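You operate a simulated robot arm through the tools that you are given. There is no shell and no other tool. Be economical: measure what you need, move in short steps, check, and stop when the job is done.

You are at the controls of a simulated two-armed robot. One attempt, no reset.

JOB
Clamp the bar and dot it at the first three long lines.
Fine: clamp first, one dot a line, first line first; then wind the slide home and turn the red handle back to open.

The check looks at the end state, three seconds after you hand in, the way a careful person would. Anything else that was tipped, shoved, dropped, spilled or broken makes it a failure.

ROBOT AND FRAMES
Two 7-joint arms with fingered hands on one trunk, on a base that drives. Base frame: it is fixed to the floor where the robot stands at the start and does not move with it; the origin is under the middle of the robot, x ahead of it, y to its left, z up; the surface under the hand at the start is at about z = 800. Units: mm, degrees, N and s.
The left shoulder is at the start at [53, 170, 1264], the right one opposite. With the tool pointing down near the work surface each hand reaches from about 100 to 720 mm from the robot's upright axis, wherever it stands, measured 20 degrees to its own side. Places, roughly: green lever [600, 500, 1000]; green-banded bar (2x2x12 cm) [1000, 400, 800]; white-banded bar (2x2x12 cm) [1000, 400, 800]; yellow-banded bar (2x2x12 cm) [500, 300, 900]. Payload 4 kg a hand.
Tool frame (each hand has its own): the origin (TCP) lies between the finger pads and is the grasp point; the fingertips stand 26 mm ahead of it; z points along the fingers, y is the line along which they close. The gripper opens to 132 mm. The gripper's body begins 73 mm behind the TCP. The gripper is a hand of 4 fingers: y runs from the thumb to the fingers, the wrist lies at [0, 0, -224] in the tool frame.
Orientation is that of the tool frame in the base frame, as a unit quaternion [w, x, y, z]. With the fingers straight down and closing along the base's y, the tool's x points along the base's -x, its y along +y and its z along -z.

CONTROLS
- The arms move only by the tool drive_tool. It takes "left_steps", "right_steps" or both (then of equal length, played together; a hand with none holds still); each is a list of rows, each an object of numbers (a shift or turn left out is 0): "dx", "dy", "dz": the shift along the base's x, y, z in units of 30 mm (1.0 is 30 mm); "rx", "ry", "rz": the turn, a rotation vector about the base's x, y, z in units of 5 degrees (1.0 is 5 degrees). In form: [{"dx": .., "dy": .., "dz": .., "rx": .., "ry": .., "rz": ..}, ...]. A call has 1 to 8 rows; each row shifts and turns the commanded pose from where the row before left it. A call with a number of a shift or a turn outside -1 to 1 is refused whole. Rows are played at 5 a second. More than 50 mm and 8.6 degrees between two rows, and nothing of the call is played. Where a pose cannot be reached the arm comes as near as it can. A force on the tool above 50 N (or 10 N above the force at the start of the call, whichever is more), or a blocked arm, ends the call early, and 0.2 s more pass. In this call time passes only in rows, and 0.2 s behind the last. The reply holds the time, the measured pose of the TCP, the force on the tool along the base axes, the opening and the grip force, in the units named above and with some noise, with the torque about the TCP (base axes, N m) and any sound that the robot's microphone picked up, and new pictures: "show" is both (left out), scene, wrist or none (wrist: the cameras of the hands that moved).
- Cameras (640 x 400 px; columns grow to the right, rows downward): "scene" is now at [123.2, 48.8, 1458.6]; the picture's right is [0.52, -0.85, 0.00], its down [-0.34, -0.21, -0.92] and it looks along [0.78, 0.48, -0.40] (base axes); focal length 214 px, centre (320, 200). "left" rides on the left gripper at [-73, 6, -94] in its tool frame; the picture's right is [-0.08, -1.00, 0.00], its down [0.79, -0.06, -0.62] and it looks along [0.61, -0.05, 0.79] (tool axes); focal length 230 px, centre (320, 200). "right" rides on the right gripper at [73, 6, -94] in its tool frame; the picture's right is [-0.08, 1.00, 0.00], its down [-0.78, -0.06, -0.62] and it looks along [-0.61, -0.05, 0.79] (tool axes); focal length 230 px, centre (320, 200). There is no depth. A picture from a camera that has moved, and an enlarged one, comes with that camera's place and axes in the base frame and with its lens.
- move_column(by): slides the trunk up (or, below 0, down) by that many mm; the arms and the scene camera ride with it, the base frame stays. It gives what a move gives, with no picture.
- steer(legs): drives the robot by 1 to 6 legs, each [ahead, left, turn to the left] in mm, mm and degrees, along the robot's own axes; the way and the turn of a leg run together, so that a leg with both is an arc; at most 1500 mm and 180 degrees a leg. The arms and the cameras ride along, it lands a little off, and it stops where it bumps. It gives what a move gives, and a new picture of the scene camera.
- curl_fingers(finger1, finger2, finger3, thumb_bend, hand): sets how far each is bent, from 0 (flat) to 1 (curled in); at 0.3 the hand is open as for a grip, at 0.7 the pads meet at the TCP. One left out holds its place. A second passes; each finger stops where it meets its share of the squeeze, and holds until it gets a number again. It is the only way to open and close the hand. It gives what a move gives, with no picture; readings hold the bend of each and the force on the fingers (four entries, about 0 where the hand has none), thumb and palm.
- head_to(pan, tilt): turns the head with the scene camera to pan (to the left, within 80 degrees either way) and tilt (down, from -29 to 69), counted from straight ahead of the robot. It gives what a move gives, and a new picture of the scene camera.
- inspect(camera, box): a new picture of the part [left, top, right, bottom] of that camera's present view, enlarged. No time passes.
- job_done(): hands the job in; it is judged then, once.

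Work in short steps. Places have to be worked out from the pictures, the camera data and where the tool is seen: move nearer, look again, correct. Check each grasp and each placing, and mend what went wrong. You have 120 turns and 260 pictures in all, those below and enlarged ones among them. Open the grippers and draw the arms clear of the work before you hand the job in, unless the task says otherwise; then end with one line.

The tools are called after ">>>" as name(argument=value, ...) on one line, values as JSON. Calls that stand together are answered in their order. drive_tool: Moves the arms, as the interface text tells. Its arguments: {"type":"object","properties":{"left_steps":{"type":"array"},"right_steps":{"type":"array"},"show":{"type":"string","enum":["both","scene","wrist","none"]}},"required":[]} The other tools are called the same way: move_column (by) slides the trunk up or down; curl_fingers (finger1, finger2, finger3, thumb_bend, hand) moves the fingers one by one; steer (legs) drives the base; head_to (pan, tilt) turns the head that bears the scene camera; inspect (camera, box) takes an enlarged picture of a part of a camera's view; job_done () hands the job in.

At the start:

```text
clock: 0.0
left_tcp_pos: [406.7, 489.8, 1410.1]
left_ee_rot: [0.0, 0.001, 1.0, 0.0]
left_wrist_force: [-0.3, 0.3, 0.4]
left_wrist_torque: [0.0, -0.01, 0.0]
left_gripper_width: 131.9
left_finger_force: 0.0
left_shape: jaw
left_bend: [0.3, 0.3, 0.3, 0.3]
left_finger forces: [0.0, 0.0, 0.0, 0.0, 0.0, 0.0]
right_tcp_pos: [388.7, 30.7, 1391.7]
right_ee_rot: [0.0, 0.0, 1.0, 0.0]
right_wrist_force: [-0.7, 0.6, -0.2]
right_wrist_torque: [-0.02, 0.0, 0.02]
right_gripper_width: 131.9
right_finger_force: 0.0
right_shape: jaw
right_bend: [0.3, 0.3, 0.3, 0.3]
right_finger forces: [0.0, 0.0, 0.0, 0.0, 0.1, 0.1]
trunk travel left (down, up): [-275.0, 76.0]
robot x, y, heading: [-0.4, 3.2, -0.0]
head pan, tilt: [31.2, 23.5]
```

scene: 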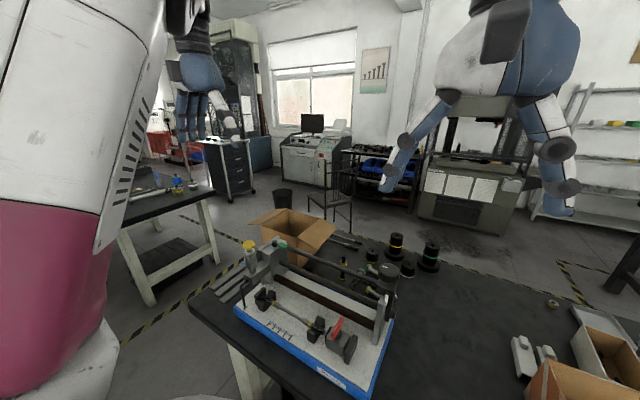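
right: 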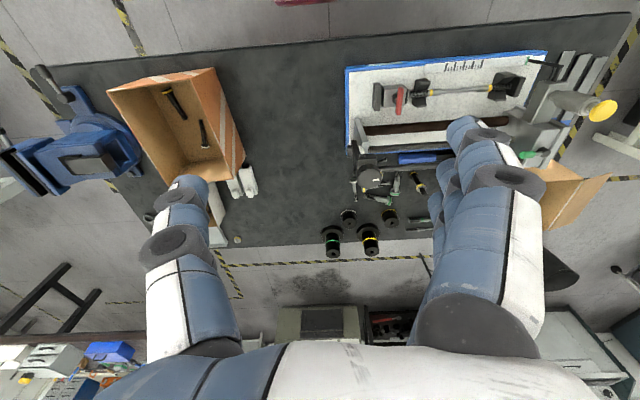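
left: 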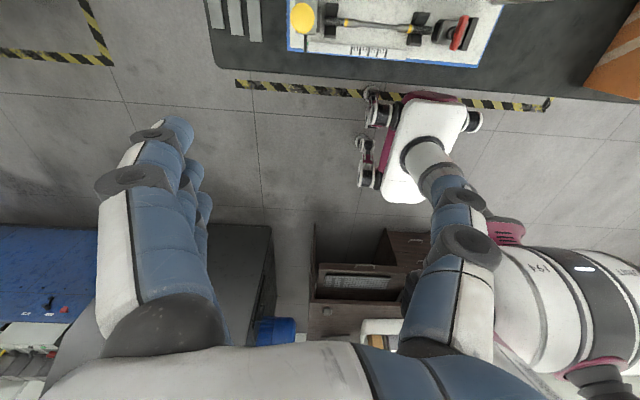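

The bench holds a white-plated fixture with a blue edge. I'll enlarge it in the scene and wrist views to understand the parts.

>>> inspect(camera="scene", box=[190, 220, 450, 400])

>>> inspect(camera="right", box=[320, 30, 640, 250])

>>> inspect(camera="left", box=[200, 0, 520, 110])

```text
2.22 times, centred on (320, 310) of scene
camera zoom: at [123.2, 48.8, 1458.6], right [0.52, -0.85, 0.0], down [-0.34, -0.21, -0.92], along [0.78, 0.48, -0.4], focal length 477 px, centre (320, -44)
```

zoom: 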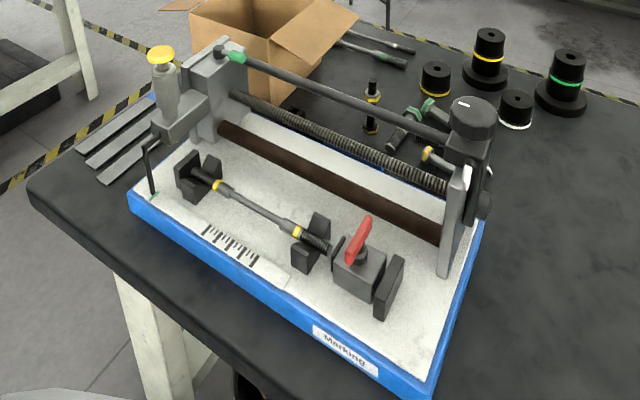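

```text
1.82 times, centred on (480, 140) of right
camera zoom: at [314.5, 34.1, 1485.9], right [0.08, 1.0, 0.0], down [0.78, -0.06, 0.62], along [0.61, -0.05, -0.79], focal length 418 px, centre (29, 309)
```

zoom: 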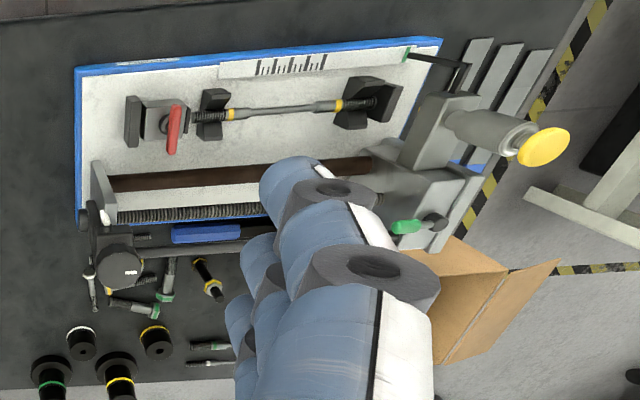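

```text
2.00 times, centred on (360, 55) of left
camera zoom: at [481.3, 495.8, 1502.9], right [0.08, -1.0, 0.0], down [-0.79, -0.06, 0.62], along [-0.61, -0.05, -0.79], focal length 460 px, centre (240, 490)
```

zoom: 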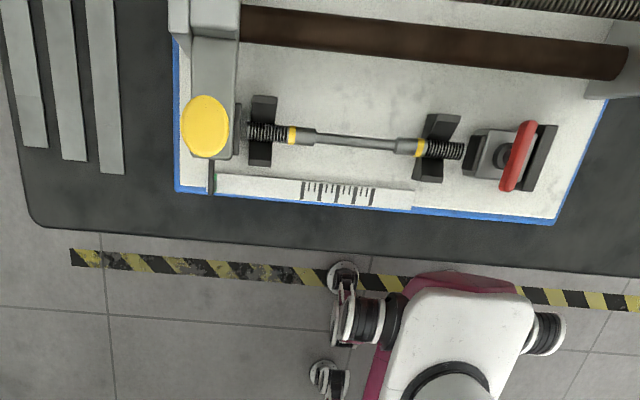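

The fixture has a red cam handle near [485,210,912], a yellow plunger on a carriage near [483,525,1063], a green lever, a lead screw and a knob on the right end. I'll bring the left hand over the fixture so its camera looks down on it from behind, and move the right hand aside.

>>> drive_tool(left_steps=[{"dx": 1, "dy": -0.7}, {"dx": 1, "dy": -0.7}, {"dx": 1, "dy": -0.7}, {"dx": 1, "dy": -0.7}, {"dx": 1, "dy": -0.7}, {"dx": 1, "dy": -0.7}], right_steps=[{"dy": -1}, {"dy": -1}, {"dy": -1}, {"dy": -1}, {"dx": -0.5}, {"dx": -0.5}], show="both")

>>> head_to(pan=30, tilt=50)

```text
clock: 1.4
left_tcp_pos: [589.8, 363.7, 1408.2]
left_ee_rot: [-0.001, -0.001, 1.0, 0.0]
left_wrist_force: [0.8, 0.5, -0.2]
left_wrist_torque: [0.01, 0.03, 0.0]
left_gripper_width: 132.1
left_finger_force: 0.1
left_shape: jaw
left_bend: [0.3, 0.3, 0.3, 0.3]
left_finger forces: [0.1, 0.1, 0.1, 0.1, 0.1, 0.1]
right_tcp_pos: [359.5, -91.1, 1391.7]
right_ee_rot: [-0.001, 0.001, 1.0, 0.0]
right_wrist_force: [-0.7, -0.1, -0.5]
right_wrist_torque: [0.0, 0.0, -0.03]
right_gripper_width: 131.6
right_finger_force: 0.0
right_shape: jaw
right_bend: [0.3, 0.3, 0.3, 0.3]
right_finger forces: [0.0, 0.1, 0.0, 0.0, 0.1, 0.0]
trunk travel left (down, up): [-275.0, 76.0]
robot x, y, heading: [1.4, -0.7, -0.1]
head pan, tilt: [31.2, 23.5]
camera scene: at [125.0, 49.1, 1458.3], right [0.52, -0.85, 0.0], down [-0.34, -0.21, -0.92], along [0.78, 0.48, -0.4], focal length 214 px, centre (320, 200)
camera right: at [285.4, -86.7, 1485.6], right [0.08, 1.0, 0.0], down [0.79, -0.06, 0.62], along [0.61, -0.05, -0.79], focal length 230 px, centre (320, 200)
camera left: at [663.7, 369.6, 1501.1], right [0.08, -1.0, 0.0], down [-0.78, -0.06, 0.62], along [-0.62, -0.05, -0.79], focal length 230 px, centre (320, 200)
```

scene: 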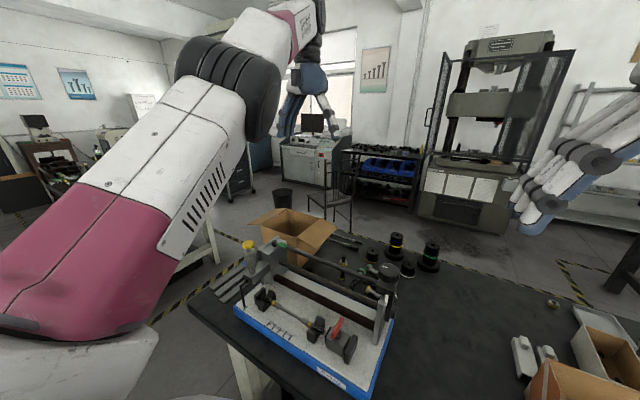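
right: 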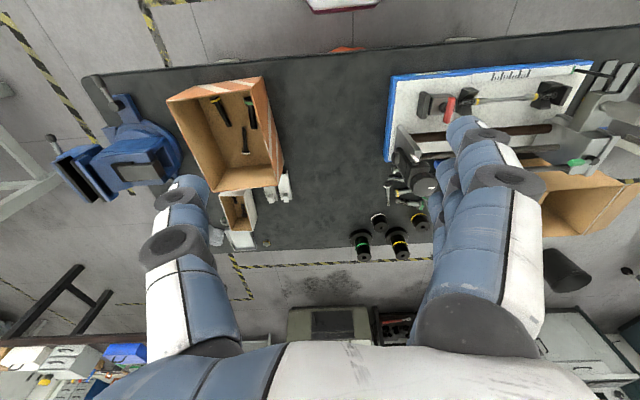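
left: 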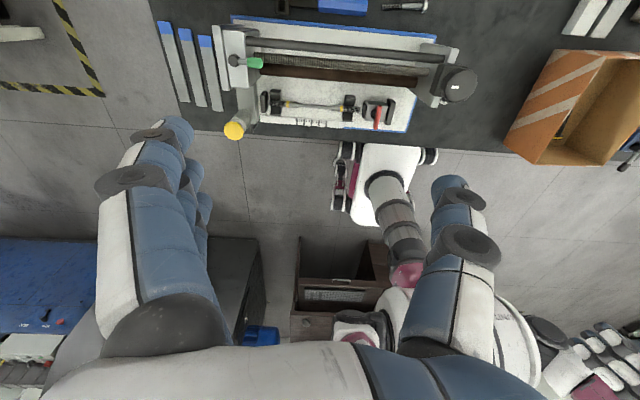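

```text
clock: 2.3
left_tcp_pos: [588.3, 363.7, 1409.2]
left_ee_rot: [0.001, 0.0, 1.0, -0.001]
left_wrist_force: [-0.2, -0.8, 0.5]
left_wrist_torque: [0.0, -0.03, -0.05]
left_gripper_width: 131.9
left_finger_force: 0.0
left_shape: jaw
left_bend: [0.3, 0.3, 0.3, 0.3]
left_finger forces: [0.1, 0.0, 0.1, 0.0, 0.0, 0.0]
right_tcp_pos: [357.4, -90.3, 1391.3]
right_ee_rot: [-0.001, 0.001, 1.0, 0.0]
right_wrist_force: [1.0, 0.7, 0.9]
right_wrist_torque: [-0.01, -0.02, 0.01]
right_gripper_width: 131.9
right_finger_force: 0.1
right_shape: jaw
right_bend: [0.3, 0.3, 0.3, 0.3]
right_finger forces: [0.0, 0.0, 0.0, 0.0, 0.0, 0.1]
trunk travel left (down, up): [-275.0, 76.0]
robot x, y, heading: [-1.3, -1.3, 0.1]
head pan, tilt: [30.0, 50.0]
camera scene: at [111.0, 39.3, 1418.7], right [0.5, -0.87, 0.0], down [-0.66, -0.38, -0.64], along [0.56, 0.32, -0.77], focal length 214 px, centre (320, 200)
```

scene: 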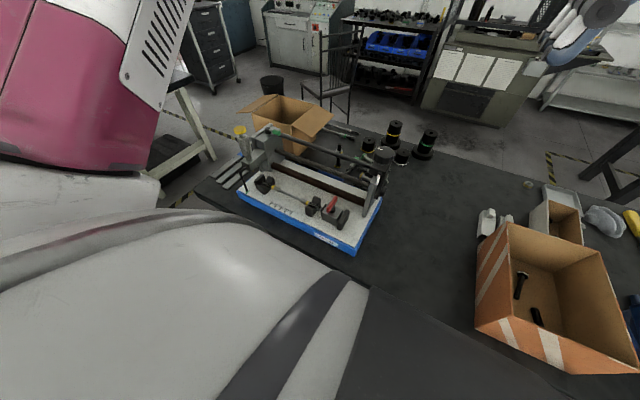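

>>> inspect(camera="scene", box=[210, 110, 410, 260])

>>> inspect(camera="left", box=[200, 0, 500, 150])

```text
2.67 times, centred on (310, 185) of scene
camera zoom: at [111.0, 39.3, 1418.7], right [0.5, -0.87, 0.0], down [-0.66, -0.38, -0.64], along [0.56, 0.32, -0.77], focal length 572 px, centre (347, 240)
```

zoom: 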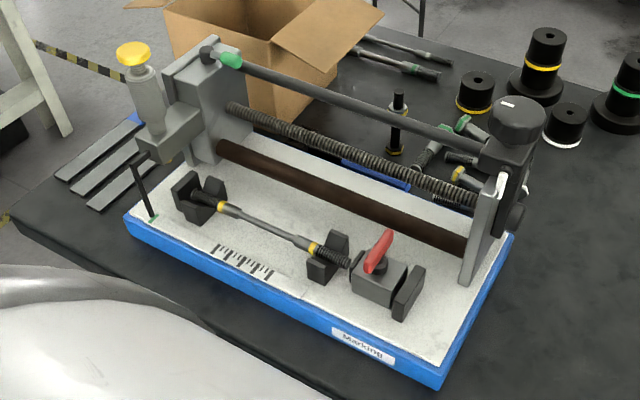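

```text
2.13 times, centred on (350, 75) of left
camera zoom: at [661.8, 369.3, 1502.7], right [0.08, -1.0, 0.0], down [-0.79, -0.06, 0.62], along [-0.61, -0.05, -0.79], focal length 491 px, centre (256, 467)
```

zoom: 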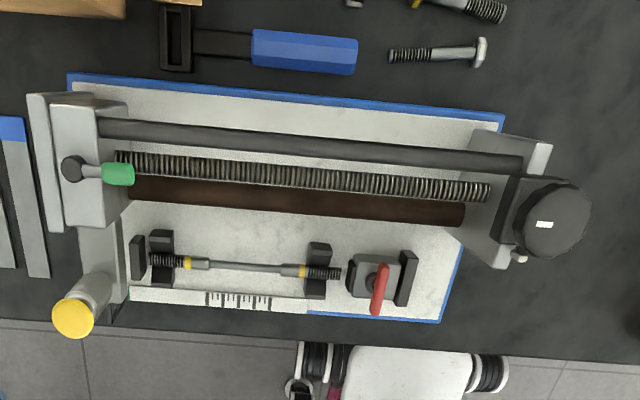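

The knob looks like a vertical-axis cylinder at the right end and the carriage with plunger is at the left. I'll drive the base ahead and left so both hands reach everything comfortably; the table edge is at about x=354, leaving clearance.

>>> steer(legs=[[0, 170, 0], [110, 0, 0]])

```text
clock: 5.2
left_tcp_pos: [696.5, 535.3, 1409.9]
left_ee_rot: [0.0, 0.0, 1.0, 0.0]
left_wrist_force: [0.2, 0.2, -0.7]
left_wrist_torque: [0.03, 0.0, 0.0]
left_gripper_width: 131.9
left_finger_force: 0.1
left_shape: jaw
left_bend: [0.3, 0.3, 0.3, 0.3]
left_finger forces: [0.0, 0.0, 0.0, 0.0, 0.0, 0.0]
right_tcp_pos: [466.1, 80.7, 1391.9]
right_ee_rot: [0.0, 0.001, 1.0, 0.0]
right_wrist_force: [0.6, 0.4, 0.4]
right_wrist_torque: [0.01, 0.01, -0.01]
right_gripper_width: 131.8
right_finger_force: 0.2
right_shape: jaw
right_bend: [0.3, 0.3, 0.3, 0.3]
right_finger forces: [0.0, 0.0, 0.1, 0.1, 0.0, 0.1]
trunk travel left (down, up): [-275.0, 76.0]
robot x, y, heading: [108.8, 170.9, -0.1]
head pan, tilt: [30.0, 50.0]
camera scene: at [219.4, 210.1, 1418.7], right [0.5, -0.87, 0.0], down [-0.66, -0.38, -0.64], along [0.56, 0.32, -0.77], focal length 214 px, centre (320, 200)
```

scene: 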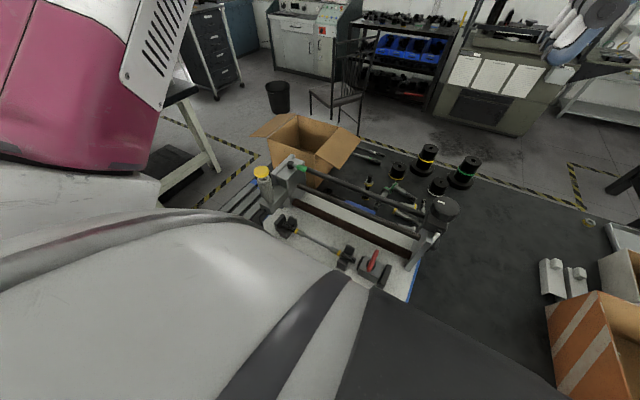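

>>> drive_tool(left_steps=[{"dy": -1, "dz": -0.5}, {"dy": -1, "dz": -0.5}, {"dy": -1, "dz": -0.5}, {"dy": -0.5, "dz": -0.5}], right_steps=[{"dx": -1}, {"dx": -1}, {"dx": -1}, {"dx": -1}], show="wrist")

>>> head_to(pan=15, tilt=50)

```text
clock: 6.2
left_tcp_pos: [696.5, 427.7, 1351.2]
left_ee_rot: [0.001, 0.0, 1.0, 0.001]
left_wrist_force: [1.5, 0.2, -0.7]
left_wrist_torque: [0.02, -0.01, -0.01]
left_gripper_width: 132.0
left_finger_force: 0.0
left_shape: jaw
left_bend: [0.3, 0.3, 0.3, 0.3]
left_finger forces: [0.0, 0.1, 0.0, 0.0, 0.1, 0.0]
right_tcp_pos: [346.1, 82.4, 1391.0]
right_ee_rot: [0.0, -0.001, 1.0, 0.0]
right_wrist_force: [0.9, 0.3, -0.1]
right_wrist_torque: [0.0, -0.01, 0.05]
right_gripper_width: 131.9
right_finger_force: 0.1
right_shape: jaw
right_bend: [0.3, 0.3, 0.3, 0.3]
right_finger forces: [0.0, 0.0, 0.0, 0.0, 0.0, 0.1]
trunk travel left (down, up): [-275.0, 76.0]
robot x, y, heading: [108.2, 171.6, 0.0]
head pan, tilt: [30.0, 50.0]
camera right: at [271.8, 85.4, 1486.1], right [0.08, 1.0, 0.0], down [0.78, -0.06, 0.62], along [0.62, -0.05, -0.79], focal length 230 px, centre (320, 200)
camera left: at [770.3, 435.1, 1444.7], right [0.08, -1.0, 0.0], down [-0.79, -0.06, 0.62], along [-0.61, -0.05, -0.79], focal length 230 px, centre (320, 200)
```

right: 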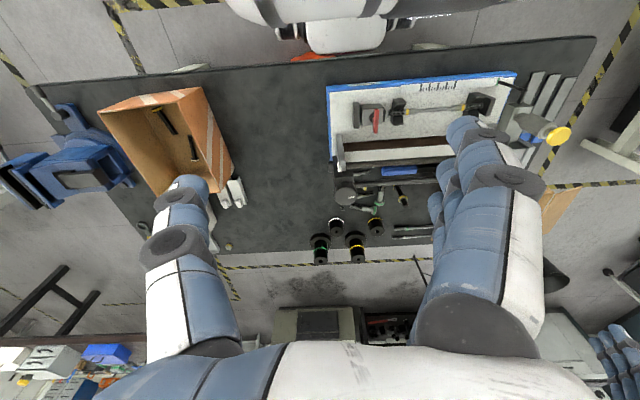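
left: 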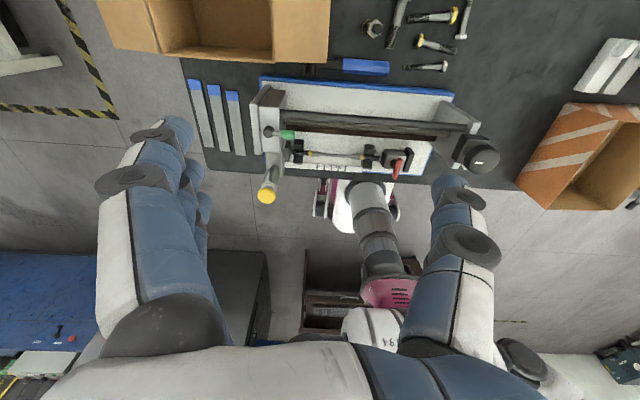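

```text
clock: 7.0
left_tcp_pos: [696.4, 429.3, 1351.2]
left_ee_rot: [0.001, 0.0, 1.0, 0.001]
left_wrist_force: [0.0, -1.0, -0.5]
left_wrist_torque: [0.01, 0.0, -0.02]
left_gripper_width: 132.0
left_finger_force: 0.0
left_shape: jaw
left_bend: [0.3, 0.3, 0.3, 0.3]
left_finger forces: [0.0, 0.1, 0.0, 0.0, 0.0, 0.1]
right_tcp_pos: [345.7, 81.7, 1392.4]
right_ee_rot: [0.0, -0.001, 1.0, 0.0]
right_wrist_force: [0.3, 0.0, 0.2]
right_wrist_torque: [0.0, 0.02, 0.0]
right_gripper_width: 132.0
right_finger_force: 0.0
right_shape: jaw
right_bend: [0.3, 0.3, 0.3, 0.3]
right_finger forces: [0.1, 0.0, 0.0, 0.1, 0.0, 0.0]
trunk travel left (down, up): [-275.0, 76.0]
robot x, y, heading: [107.7, 173.0, 0.4]
head pan, tilt: [15.0, 50.0]
camera scene: at [226.8, 191.7, 1418.7], right [0.26, -0.97, 0.0], down [-0.74, -0.2, -0.64], along [0.62, 0.17, -0.77], focal length 214 px, centre (320, 200)
```

scene: 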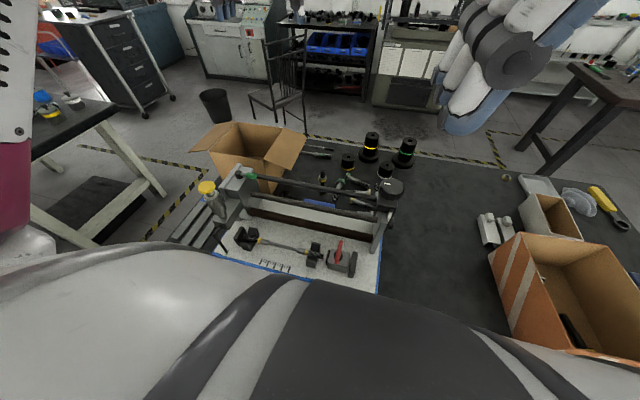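

>>> inspect(camera="scene", box=[180, 150, 420, 300])

>>> inspect(camera="left", box=[235, 70, 505, 220])

>>> inspect(camera="right", box=[310, 60, 530, 220])

```text
2.67 times, centred on (300, 225) of scene
camera zoom: at [226.8, 191.7, 1418.7], right [0.26, -0.97, 0.0], down [-0.74, -0.2, -0.64], along [0.62, 0.17, -0.77], focal length 572 px, centre (373, 133)
```

zoom: 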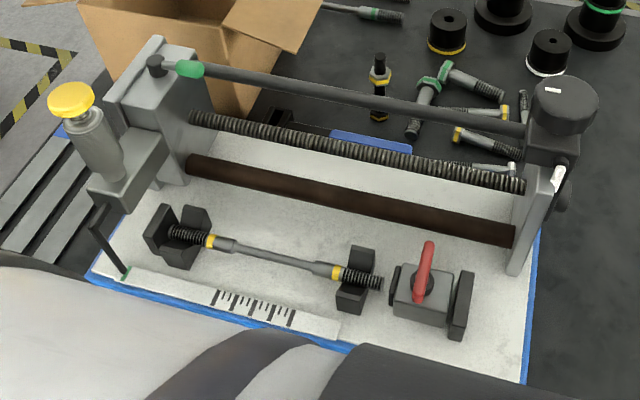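

```text
2.37 times, centred on (370, 145) of left
camera zoom: at [770.3, 435.6, 1444.7], right [0.08, -1.0, 0.0], down [-0.79, -0.06, 0.62], along [-0.61, -0.05, -0.79], focal length 545 px, centre (202, 330)
```

zoom: 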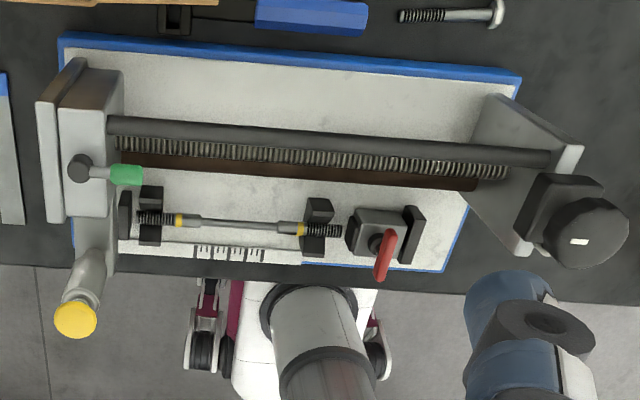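

```text
2.50 times, centred on (420, 140) of right
camera zoom: at [272.2, 85.7, 1486.2], right [0.08, 1.0, 0.0], down [0.78, -0.06, 0.62], along [0.62, -0.05, -0.79], focal length 575 px, centre (70, 350)
```

zoom: 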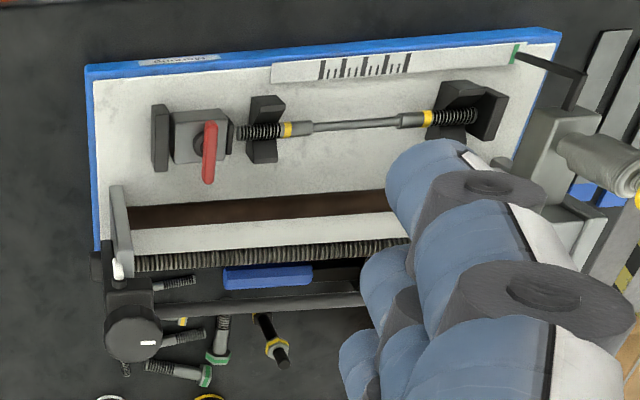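

The geometry is now clear: red T-handle (vertical pivot) about [485,207,915] lying along x, winding knob top about [590,118,1057], green lever hub about [592,525,1004]. I'll zoom on the scale and clamp.

>>> inspect(camera="right", box=[400, 65, 500, 125])

>>> inspect(camera="scene", box=[215, 220, 375, 285])

>>> inspect(camera="scene", box=[340, 165, 430, 265])

```text
6.40 times, centred on (450, 95) of right
camera zoom: at [272.2, 85.7, 1486.2], right [0.08, 1.0, 0.0], down [0.78, -0.06, 0.62], along [0.62, -0.05, -0.79], focal length 1472 px, centre (-512, 872)
```

zoom: 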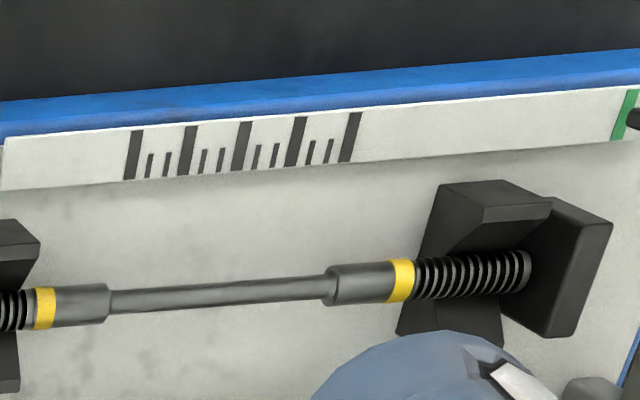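

```text
4.00 times, centred on (295, 252) of scene
camera zoom: at [226.8, 191.7, 1418.7], right [0.26, -0.97, 0.0], down [-0.74, -0.2, -0.64], along [0.62, 0.17, -0.77], focal length 858 px, centre (420, -10)
```

zoom: 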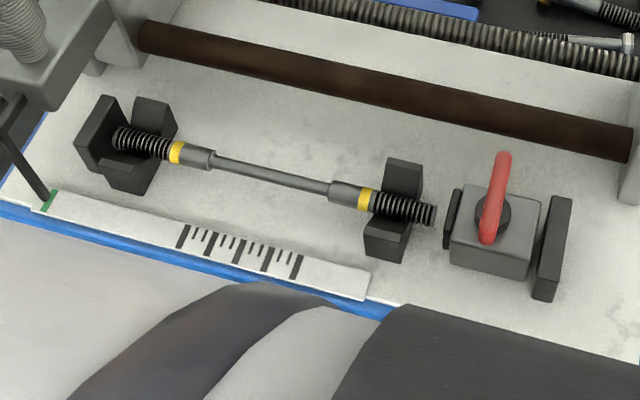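

```text
4.00 times, centred on (385, 215) of scene
camera zoom: at [226.8, 191.7, 1418.7], right [0.26, -0.97, 0.0], down [-0.74, -0.2, -0.64], along [0.62, 0.17, -0.77], focal length 858 px, centre (60, 140)
```

zoom: 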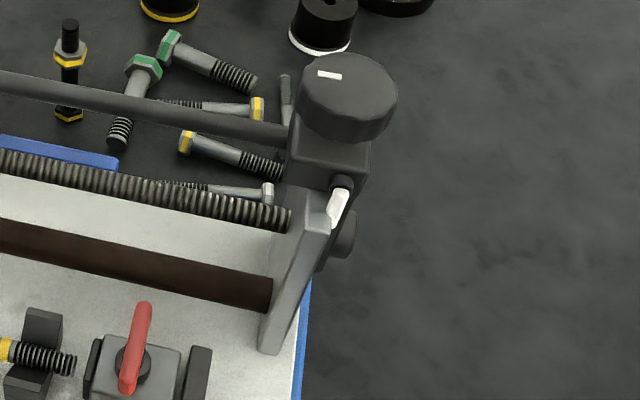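

The scale shows a green home mark and five long lines (about 20 mm apart) with two short ones between. Clamp first: I'll bring the right hand above the red handle, and retract the left hand a bit outward.

>>> drive_tool(right_steps=[{"dx": 0.77, "dy": 0.7, "dz": -1}, {"dx": 0.77, "dy": 0.7, "dz": -1}, {"dx": 0.77, "dy": 0.7, "dz": -1}, {"dx": 0.77, "dy": 0.7, "dz": -1}, {"dx": 0.77, "dy": 0.7, "dz": -1}, {"dx": 0.77, "dy": 0.67, "dz": -1}, {"dz": -1}, {"dz": -1}], show="wrist")

>>> curl_fingers(hand="right", finger1=0.5, finger2=0.5, finger3=0.5, thumb_bend=0.5)

>>> inspect(camera="right", box=[0, 0, 640, 400])

>>> inspect(camera="scene", box=[220, 140, 440, 290])

```text
clock: 8.8
left_tcp_pos: [697.7, 429.9, 1350.2]
left_ee_rot: [0.001, 0.0, 1.0, 0.0]
left_wrist_force: [-0.7, 0.8, -0.1]
left_wrist_torque: [0.01, -0.02, -0.02]
left_gripper_width: 131.7
left_finger_force: 0.1
left_shape: jaw
left_bend: [0.3, 0.3, 0.3, 0.3]
left_finger forces: [0.0, 0.0, 0.0, 0.1, 0.0, 0.0]
right_tcp_pos: [485.7, 206.1, 1149.9]
right_ee_rot: [0.001, 0.0, 1.0, -0.001]
right_wrist_force: [0.1, -0.1, -0.2]
right_wrist_torque: [0.01, 0.02, 0.0]
right_gripper_width: 131.7
right_finger_force: 0.0
right_shape: jaw
right_bend: [0.3, 0.3, 0.3, 0.3]
right_finger forces: [0.0, 0.0, 0.1, 0.0, 0.0, 0.0]
trunk travel left (down, up): [-275.0, 76.0]
robot x, y, heading: [110.4, 170.5, 0.1]
head pan, tilt: [15.0, 50.0]
camera right: at [410.7, 210.1, 1244.0], right [0.08, 1.0, 0.0], down [0.79, -0.06, 0.62], along [0.61, -0.05, -0.79], focal length 230 px, centre (320, 200)
```

right: 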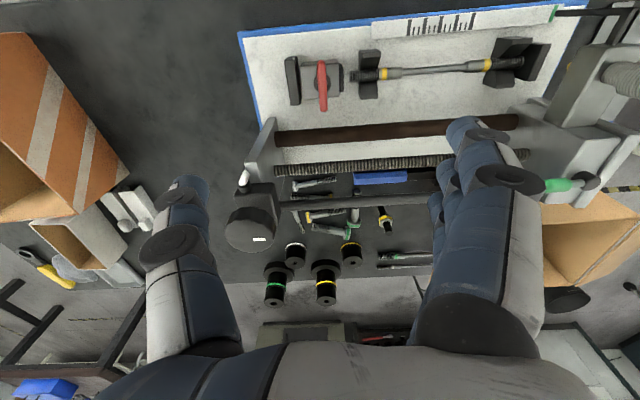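

```text
clock: 9.8
left_tcp_pos: [696.9, 429.7, 1351.8]
left_ee_rot: [0.001, 0.0, 1.0, 0.0]
left_wrist_force: [0.3, 0.8, 0.3]
left_wrist_torque: [-0.01, 0.04, 0.03]
left_gripper_width: 132.0
left_finger_force: 0.1
left_shape: jaw
left_bend: [0.3, 0.3, 0.3, 0.3]
left_finger forces: [0.0, 0.1, 0.1, 0.1, 0.0, 0.0]
right_tcp_pos: [484.3, 205.1, 1149.6]
right_ee_rot: [0.0, 0.0, 1.0, 0.0]
right_wrist_force: [-0.4, -0.3, -0.2]
right_wrist_torque: [-0.01, -0.02, 0.03]
right_gripper_width: 71.5
right_finger_force: 0.0
right_shape: fingers
right_bend: [0.5, 0.5, 0.5, 0.5]
right_finger forces: [0.0, 0.1, 0.0, 0.0, 0.0, 0.1]
trunk travel left (down, up): [-275.0, 76.0]
robot x, y, heading: [108.9, 173.5, 0.1]
head pan, tilt: [15.0, 50.0]
```

```text
1.00 times, centred on (320, 200) of right (not enlarged: the box is as wide or as high as the picture)
camera zoom: at [409.8, 209.4, 1244.6], right [0.08, 1.0, 0.0], down [0.78, -0.06, 0.62], along [0.62, -0.05, -0.79], focal length 230 px, centre (320, 200)
```

zoom: 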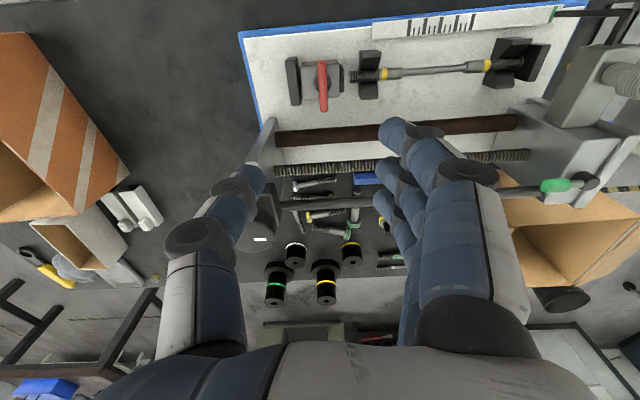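

```text
2.67 times, centred on (330, 215) of scene
camera zoom: at [227.0, 191.7, 1418.7], right [0.26, -0.97, 0.0], down [-0.74, -0.2, -0.64], along [0.62, 0.17, -0.77], focal length 572 px, centre (293, 160)
```

zoom: 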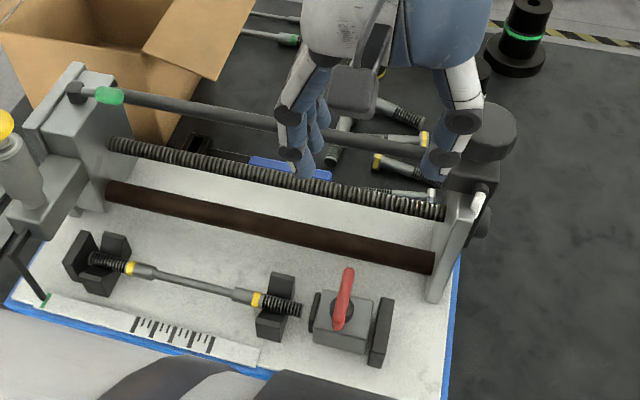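

The handle lies at [482,206] along x. I descend to z≈945 and check.

>>> drive_tool(right_steps=[{"dz": -1}, {"dz": -1}, {"dz": -1}, {"dz": -1}, {"dz": -1}, {"dz": -1}, {"dz": -0.8}], show="both")

>>> inspect(camera="left", box=[340, 120, 480, 210])

>>> inspect(camera="scene", box=[280, 180, 420, 280])

```text
clock: 11.6
left_tcp_pos: [696.2, 429.2, 1350.8]
left_ee_rot: [0.001, 0.0, 1.0, 0.001]
left_wrist_force: [0.0, 0.7, 0.5]
left_wrist_torque: [-0.01, -0.01, 0.0]
left_gripper_width: 131.9
left_finger_force: 0.1
left_shape: jaw
left_bend: [0.3, 0.3, 0.3, 0.3]
left_finger forces: [0.0, 0.0, 0.0, 0.1, 0.0, 0.0]
right_tcp_pos: [510.8, 201.4, 971.8]
right_ee_rot: [0.006, 0.036, 0.999, 0.038]
right_wrist_force: [-1.3, 1.1, -1.0]
right_wrist_torque: [-0.01, -0.02, -0.01]
right_gripper_width: 71.2
right_finger_force: 0.1
right_shape: fingers
right_bend: [0.5, 0.5, 0.5, 0.5]
right_finger forces: [0.0, 0.0, 0.1, 0.1, 0.1, 0.0]
trunk travel left (down, up): [-275.0, 76.0]
robot x, y, heading: [110.4, 169.0, -0.1]
head pan, tilt: [15.0, 50.0]
stopped in row 7 (right hand): the arm was blocked; the commanded pose is now the measured one
camera scene: at [226.8, 191.5, 1418.7], right [0.26, -0.97, 0.0], down [-0.74, -0.2, -0.64], along [0.62, 0.17, -0.77], focal length 214 px, centre (320, 200)
camera right: at [434.8, 204.3, 1064.9], right [0.15, 0.99, 0.08], down [0.77, -0.16, 0.62], along [0.62, -0.03, -0.78], focal length 230 px, centre (320, 200)
```

scene: 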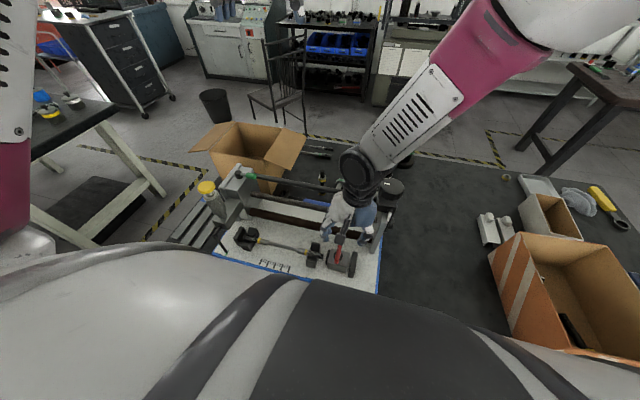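
right: 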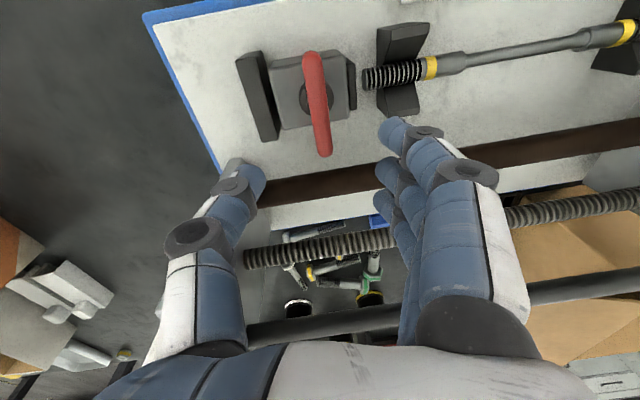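

```text
4.44 times, centred on (410, 165) of left
camera zoom: at [770.3, 435.4, 1444.8], right [0.08, -1.0, 0.0], down [-0.79, -0.06, 0.62], along [-0.61, -0.05, -0.79], focal length 1022 px, centre (-80, 356)
```

zoom: 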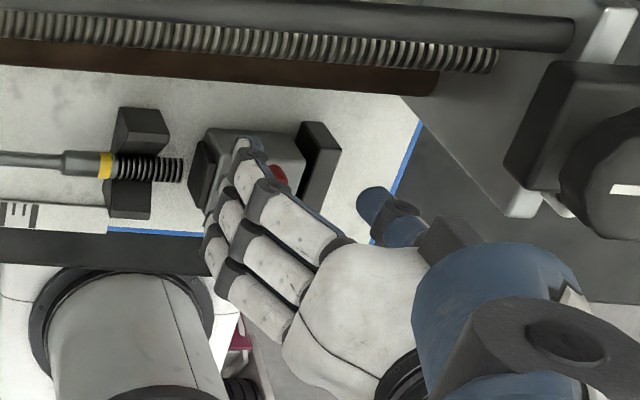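

```text
4.00 times, centred on (350, 230) of scene
camera zoom: at [226.8, 191.5, 1418.7], right [0.26, -0.97, 0.0], down [-0.74, -0.2, -0.64], along [0.62, 0.17, -0.77], focal length 858 px, centre (200, 80)
```

zoom: 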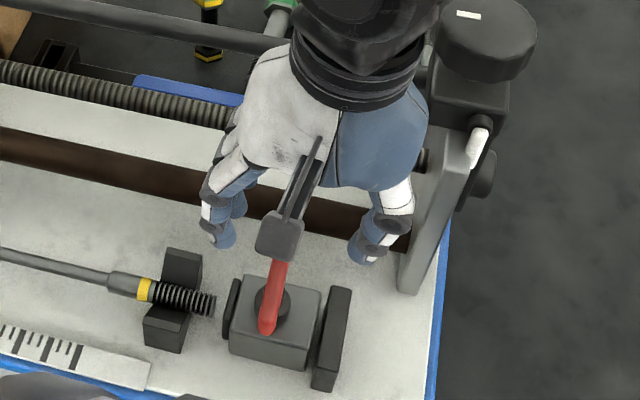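

The arm ran into its own limit (forces near zero, pose drifted), no contact. I raise the hand, restore its orientation, then drive left and raise the trunk so the right arm works on its own side.

>>> drive_tool(right_steps=[{"dz": 1}, {"dz": 1, "rx": -0.87, "ry": 0.14, "rz": 0.82}, {"dz": 1, "dx": -0.5}, {"dz": 1, "dx": -0.4}, {"dz": 1}, {"dz": 1}, {"dz": 1}], left_steps=[{"dz": 0.5}, {"dz": 0.5}, {"dz": 0.5}, {"dz": 0.5}, {}, {}, {}], show="none")

>>> move_column(by=70)

>>> steer(legs=[[0, 180, 0], [-50, 0, 0]])

```text
clock: 13.2
left_tcp_pos: [697.6, 428.3, 1410.0]
left_ee_rot: [0.001, 0.0, 1.0, 0.001]
left_wrist_force: [-0.3, -0.4, 0.1]
left_wrist_torque: [0.01, 0.0, -0.01]
left_gripper_width: 132.2
left_finger_force: 0.1
left_shape: jaw
left_bend: [0.3, 0.3, 0.3, 0.3]
left_finger forces: [0.0, 0.0, 0.0, 0.1, 0.1, 0.1]
right_tcp_pos: [481.5, 202.1, 1178.1]
right_ee_rot: [-0.001, -0.001, 1.0, -0.003]
right_wrist_force: [0.2, -0.4, 0.0]
right_wrist_torque: [-0.02, 0.01, 0.0]
right_gripper_width: 71.2
right_finger_force: 0.1
right_shape: fingers
right_bend: [0.5, 0.5, 0.5, 0.5]
right_finger forces: [0.0, 0.0, 0.1, 0.0, 0.1, 0.1]
trunk travel left (down, up): [-275.0, 76.0]
robot x, y, heading: [110.1, 172.4, 0.2]
head pan, tilt: [15.0, 50.0]
```

```text
clock: 14.3
left_tcp_pos: [696.6, 429.0, 1481.1]
left_ee_rot: [0.0, 0.0, 1.0, 0.002]
left_wrist_force: [0.3, 0.0, 0.1]
left_wrist_torque: [-0.03, 0.03, 0.03]
left_gripper_width: 131.8
left_finger_force: 0.0
left_shape: jaw
left_bend: [0.3, 0.3, 0.3, 0.3]
left_finger forces: [0.0, 0.0, 0.0, 0.0, 0.1, 0.0]
right_tcp_pos: [481.7, 202.3, 1248.8]
right_ee_rot: [-0.001, -0.001, 1.0, -0.004]
right_wrist_force: [0.0, -0.4, -0.6]
right_wrist_torque: [-0.04, -0.01, -0.02]
right_gripper_width: 71.3
right_finger_force: 0.0
right_shape: fingers
right_bend: [0.5, 0.5, 0.5, 0.5]
right_finger forces: [0.0, 0.1, 0.1, 0.0, 0.0, 0.0]
trunk travel left (down, up): [-345.0, 6.0]
robot x, y, heading: [112.3, 172.3, 0.0]
head pan, tilt: [15.0, 50.0]
```

```text
clock: 17.0
left_tcp_pos: [646.0, 610.9, 1482.4]
left_ee_rot: [0.001, -0.001, 1.0, 0.0]
left_wrist_force: [0.6, -0.5, 0.7]
left_wrist_torque: [0.0, -0.02, -0.05]
left_gripper_width: 131.8
left_finger_force: 0.1
left_shape: jaw
left_bend: [0.3, 0.3, 0.3, 0.3]
left_finger forces: [0.0, 0.0, 0.0, 0.0, 0.0, 0.1]
right_tcp_pos: [430.1, 383.8, 1249.9]
right_ee_rot: [0.001, -0.003, 1.0, -0.003]
right_wrist_force: [-0.5, 0.6, -0.1]
right_wrist_torque: [-0.05, 0.02, 0.01]
right_gripper_width: 71.1
right_finger_force: 0.0
right_shape: fingers
right_bend: [0.5, 0.5, 0.5, 0.5]
right_finger forces: [0.1, 0.0, 0.0, 0.1, 0.0, 0.0]
trunk travel left (down, up): [-345.0, 6.0]
robot x, y, heading: [61.1, 352.9, 0.1]
head pan, tilt: [15.0, 50.0]
camera scene: at [171.7, 372.7, 1488.7], right [0.26, -0.97, 0.0], down [-0.74, -0.2, -0.64], along [0.62, 0.17, -0.77], focal length 214 px, centre (320, 200)
```

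scene: 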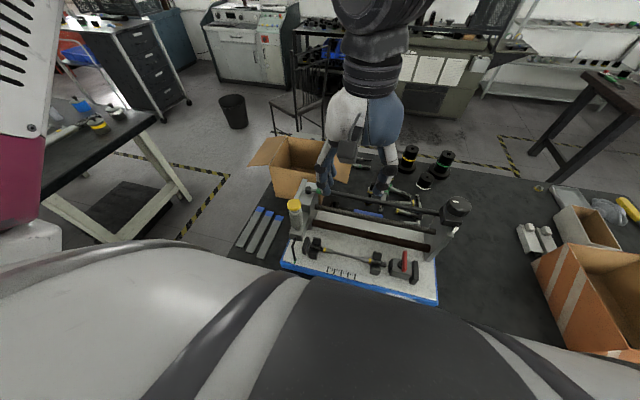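

Now shift the right hand over the handle, and pan the head right.

>>> drive_tool(right_steps=[{"dx": 0.3, "dy": -1}, {"dx": 0.3, "dy": -1}, {"dx": 0.3, "dy": -1}, {"dx": 0.3, "dy": -1}, {"dx": 0.3, "dy": -1}, {"dx": 0.23, "dy": -0.93}, {"dz": -1}, {"dz": -1}], show="none")

>>> drive_tool(right_steps=[{"dz": -1}, {"dz": -1}, {"dz": -1}, {"dz": -1}, {"dz": -1}, {"dz": -1}, {"dz": -1}, {"dz": -0.5}], show="wrist")

>>> head_to(pan=-8, tilt=52)

```text
clock: 18.8
left_tcp_pos: [646.4, 609.8, 1480.1]
left_ee_rot: [0.0, -0.002, 1.0, 0.002]
left_wrist_force: [-0.3, 0.4, -1.0]
left_wrist_torque: [0.01, 0.03, 0.0]
left_gripper_width: 131.7
left_finger_force: 0.1
left_shape: jaw
left_bend: [0.3, 0.3, 0.3, 0.3]
left_finger forces: [0.1, 0.0, 0.0, 0.1, 0.0, 0.1]
right_tcp_pos: [484.0, 205.7, 1189.7]
right_ee_rot: [0.0, -0.003, 1.0, -0.003]
right_wrist_force: [-0.1, 0.5, 0.3]
right_wrist_torque: [0.01, 0.02, 0.0]
right_gripper_width: 71.2
right_finger_force: 0.0
right_shape: fingers
right_bend: [0.5, 0.5, 0.5, 0.5]
right_finger forces: [0.0, 0.1, 0.0, 0.1, 0.1, 0.1]
trunk travel left (down, up): [-345.0, 6.0]
robot x, y, heading: [57.9, 354.7, 0.2]
head pan, tilt: [15.0, 50.0]
```

```text
clock: 20.6
left_tcp_pos: [646.4, 611.4, 1482.0]
left_ee_rot: [0.0, -0.001, 1.0, 0.001]
left_wrist_force: [0.0, -0.5, -0.3]
left_wrist_torque: [-0.02, -0.04, -0.01]
left_gripper_width: 131.8
left_finger_force: 0.1
left_shape: jaw
left_bend: [0.3, 0.3, 0.3, 0.3]
left_finger forces: [0.0, 0.1, 0.0, 0.0, 0.0, 0.1]
right_tcp_pos: [483.7, 205.7, 963.7]
right_ee_rot: [0.0, -0.002, 1.0, -0.003]
right_wrist_force: [-1.1, -0.7, -0.6]
right_wrist_torque: [-0.03, -0.01, -0.01]
right_gripper_width: 71.0
right_finger_force: 0.0
right_shape: fingers
right_bend: [0.5, 0.5, 0.5, 0.5]
right_finger forces: [0.1, 0.0, 0.0, 0.1, 0.0, 0.0]
trunk travel left (down, up): [-345.0, 6.0]
robot x, y, heading: [57.6, 351.6, -0.1]
head pan, tilt: [15.0, 50.0]
camera right: at [410.3, 209.7, 1057.7], right [0.07, 1.0, -0.01], down [0.79, -0.05, 0.62], along [0.61, -0.05, -0.79], focal length 230 px, centre (320, 200)
```

right: 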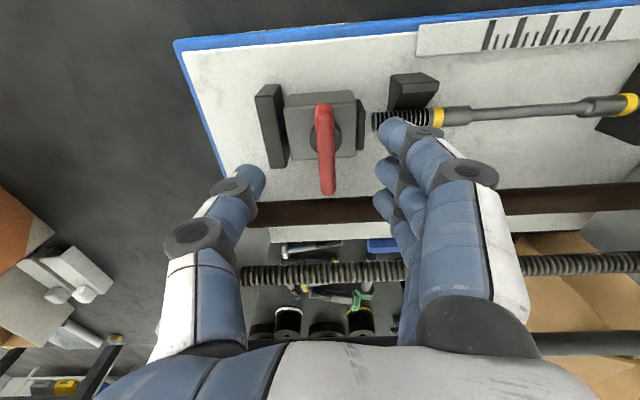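

```text
clock: 21.5
left_tcp_pos: [647.0, 610.6, 1480.9]
left_ee_rot: [0.0, -0.001, 1.0, 0.001]
left_wrist_force: [-0.1, -1.0, -0.4]
left_wrist_torque: [0.02, 0.0, -0.02]
left_gripper_width: 131.9
left_finger_force: 0.0
left_shape: jaw
left_bend: [0.3, 0.3, 0.3, 0.3]
left_finger forces: [0.0, 0.0, 0.0, 0.0, 0.0, 0.1]
right_tcp_pos: [484.4, 204.8, 964.7]
right_ee_rot: [0.0, -0.002, 1.0, -0.003]
right_wrist_force: [0.0, 0.1, 0.0]
right_wrist_torque: [0.0, 0.03, 0.01]
right_gripper_width: 71.3
right_finger_force: 0.1
right_shape: fingers
right_bend: [0.5, 0.5, 0.5, 0.5]
right_finger forces: [0.0, 0.0, 0.0, 0.1, 0.1, 0.0]
trunk travel left (down, up): [-345.0, 6.0]
robot x, y, heading: [59.3, 345.9, 0.3]
head pan, tilt: [-8.0, 52.0]
camera scene: at [172.7, 342.2, 1486.0], right [-0.14, -0.99, 0.0], down [-0.78, 0.11, -0.62], along [0.61, -0.08, -0.79], focal length 214 px, centre (320, 200)
```

scene: 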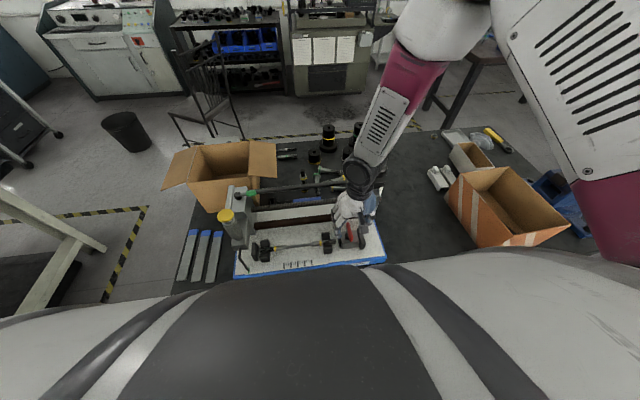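

Good posture now. Handle centre ≈[481,207,~913]; I descend 42 mm and check clearance.

>>> drive_tool(right_steps=[{"dz": -0.7, "dx": -0.05, "dy": 0.05}, {"dz": -0.7, "dx": -0.05}], show="wrist")

>>> inspect(camera="scene", box=[300, 180, 400, 270])

```text
clock: 22.1
left_tcp_pos: [647.1, 610.6, 1480.3]
left_ee_rot: [0.0, -0.001, 1.0, 0.001]
left_wrist_force: [0.1, 0.1, -0.5]
left_wrist_torque: [0.01, -0.01, -0.03]
left_gripper_width: 131.9
left_finger_force: 0.1
left_shape: jaw
left_bend: [0.3, 0.3, 0.3, 0.3]
left_finger forces: [0.0, 0.0, 0.0, 0.1, 0.0, 0.0]
right_tcp_pos: [479.7, 206.8, 923.0]
right_ee_rot: [0.0, -0.002, 1.0, -0.004]
right_wrist_force: [0.7, -0.1, 0.3]
right_wrist_torque: [0.0, -0.02, -0.02]
right_gripper_width: 71.5
right_finger_force: 0.0
right_shape: fingers
right_bend: [0.5, 0.5, 0.5, 0.5]
right_finger forces: [0.1, 0.1, 0.0, 0.0, 0.0, 0.0]
trunk travel left (down, up): [-345.0, 6.0]
robot x, y, heading: [54.7, 352.5, -0.0]
head pan, tilt: [-8.0, 52.0]
camera right: at [407.2, 211.8, 1017.0], right [0.07, 1.0, -0.01], down [0.79, -0.05, 0.62], along [0.61, -0.05, -0.79], focal length 230 px, centre (320, 200)
```

right: 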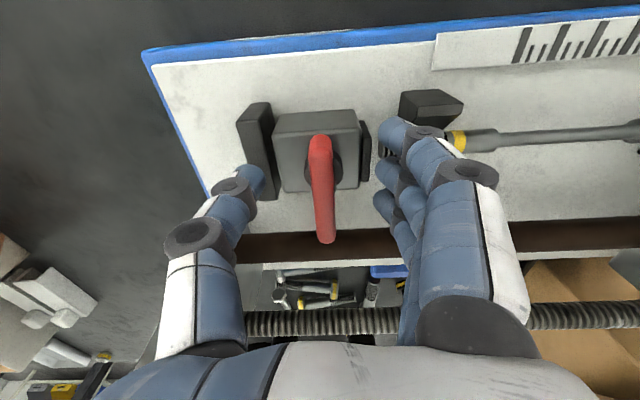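

```text
4.44 times, centred on (350, 225) of scene
camera zoom: at [172.9, 342.1, 1486.0], right [-0.14, -0.99, 0.0], down [-0.78, 0.11, -0.62], along [0.61, -0.08, -0.79], focal length 953 px, centre (187, 89)
```

zoom: 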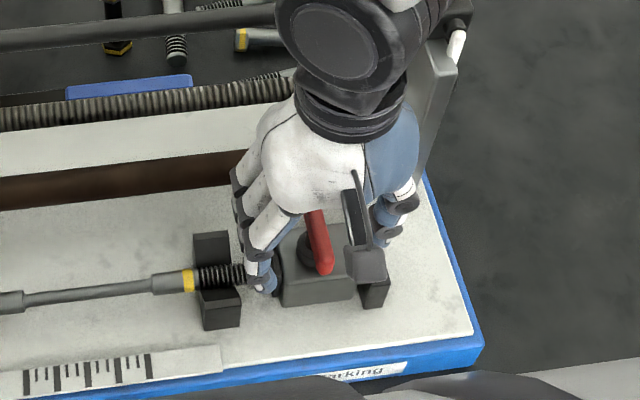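

Hand straddles the handle. I close on it.

>>> curl_fingers(hand="right", finger1=0.75, finger2=0.75, finger3=0.75, thumb_bend=0.75)

>>> inspect(camera="right", box=[100, 60, 580, 360])

```text
clock: 23.1
left_tcp_pos: [648.1, 612.1, 1481.0]
left_ee_rot: [0.0, -0.001, 1.0, 0.0]
left_wrist_force: [0.2, 0.1, 0.5]
left_wrist_torque: [0.0, 0.0, 0.0]
left_gripper_width: 131.9
left_finger_force: 0.0
left_shape: jaw
left_bend: [0.3, 0.3, 0.3, 0.3]
left_finger forces: [0.0, 0.1, 0.0, 0.0, 0.0, 0.0]
right_tcp_pos: [480.3, 208.8, 923.5]
right_ee_rot: [-0.001, -0.002, 1.0, -0.002]
right_wrist_force: [-2.4, 7.7, -12.3]
right_wrist_torque: [-0.05, -0.01, 0.01]
right_gripper_width: 19.0
right_finger_force: 16.1
right_shape: fingers
right_bend: [0.71, 0.66, 0.71, 0.69]
right_finger forces: [8.5, 7.1, 8.1, 0.0, 8.5, 0.0]
trunk travel left (down, up): [-345.0, 6.0]
robot x, y, heading: [59.6, 350.9, 0.2]
head pan, tilt: [-8.0, 52.0]
```

```text
1.33 times, centred on (340, 210) of right
camera zoom: at [407.3, 212.6, 1017.0], right [0.07, 1.0, -0.01], down [0.79, -0.05, 0.62], along [0.61, -0.05, -0.79], focal length 307 px, centre (293, 187)
```

zoom: 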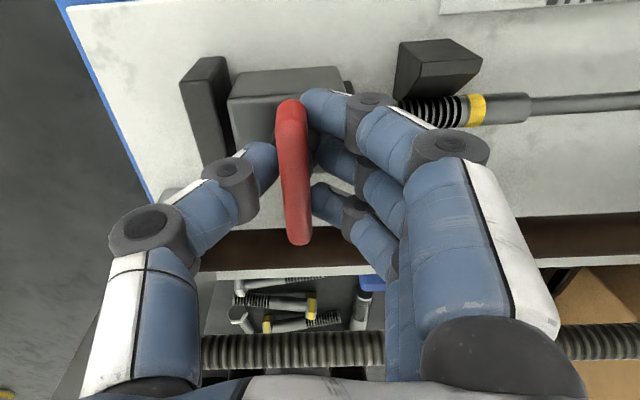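

Gripped firmly on the handle. I try a small clockwise turn (seen from above) and read the torque.

>>> drive_tool(right_steps=[{"rz": -0.5}, {"rz": -0.5}, {"rz": -0.5}, {"rz": -0.5}], show="wrist")

```text
clock: 24.1
left_tcp_pos: [646.7, 611.5, 1481.1]
left_ee_rot: [0.0, -0.001, 1.0, 0.0]
left_wrist_force: [0.1, 0.4, -0.3]
left_wrist_torque: [-0.02, -0.01, 0.02]
left_gripper_width: 131.8
left_finger_force: 0.0
left_shape: jaw
left_bend: [0.3, 0.3, 0.3, 0.3]
left_finger forces: [0.0, 0.0, 0.1, 0.1, 0.0, 0.0]
right_tcp_pos: [481.6, 207.7, 922.6]
right_ee_rot: [0.0, 0.084, 0.996, -0.003]
right_wrist_force: [-0.6, 6.4, -7.9]
right_wrist_torque: [-0.11, 0.01, 0.07]
right_gripper_width: 18.3
right_finger_force: 17.1
right_shape: fingers
right_bend: [0.71, 0.67, 0.71, 0.7]
right_finger forces: [7.1, 7.1, 8.1, 0.1, 11.1, 0.0]
trunk travel left (down, up): [-345.0, 6.0]
robot x, y, heading: [54.6, 352.8, 0.2]
head pan, tilt: [-8.0, 52.0]
camera right: at [409.1, 225.3, 1016.8], right [0.24, 0.97, -0.01], down [0.76, -0.19, 0.62], along [0.6, -0.16, -0.79], focal length 230 px, centre (320, 200)
```

right: 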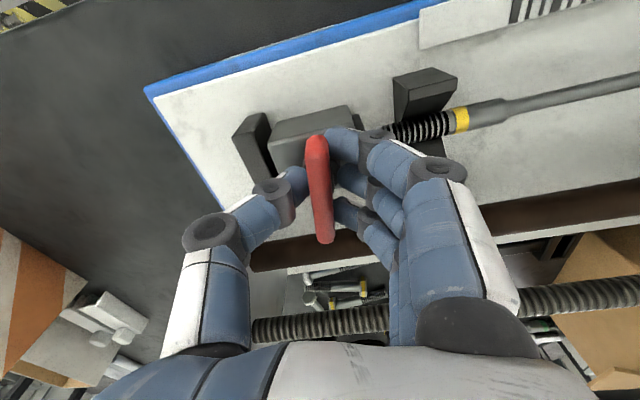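

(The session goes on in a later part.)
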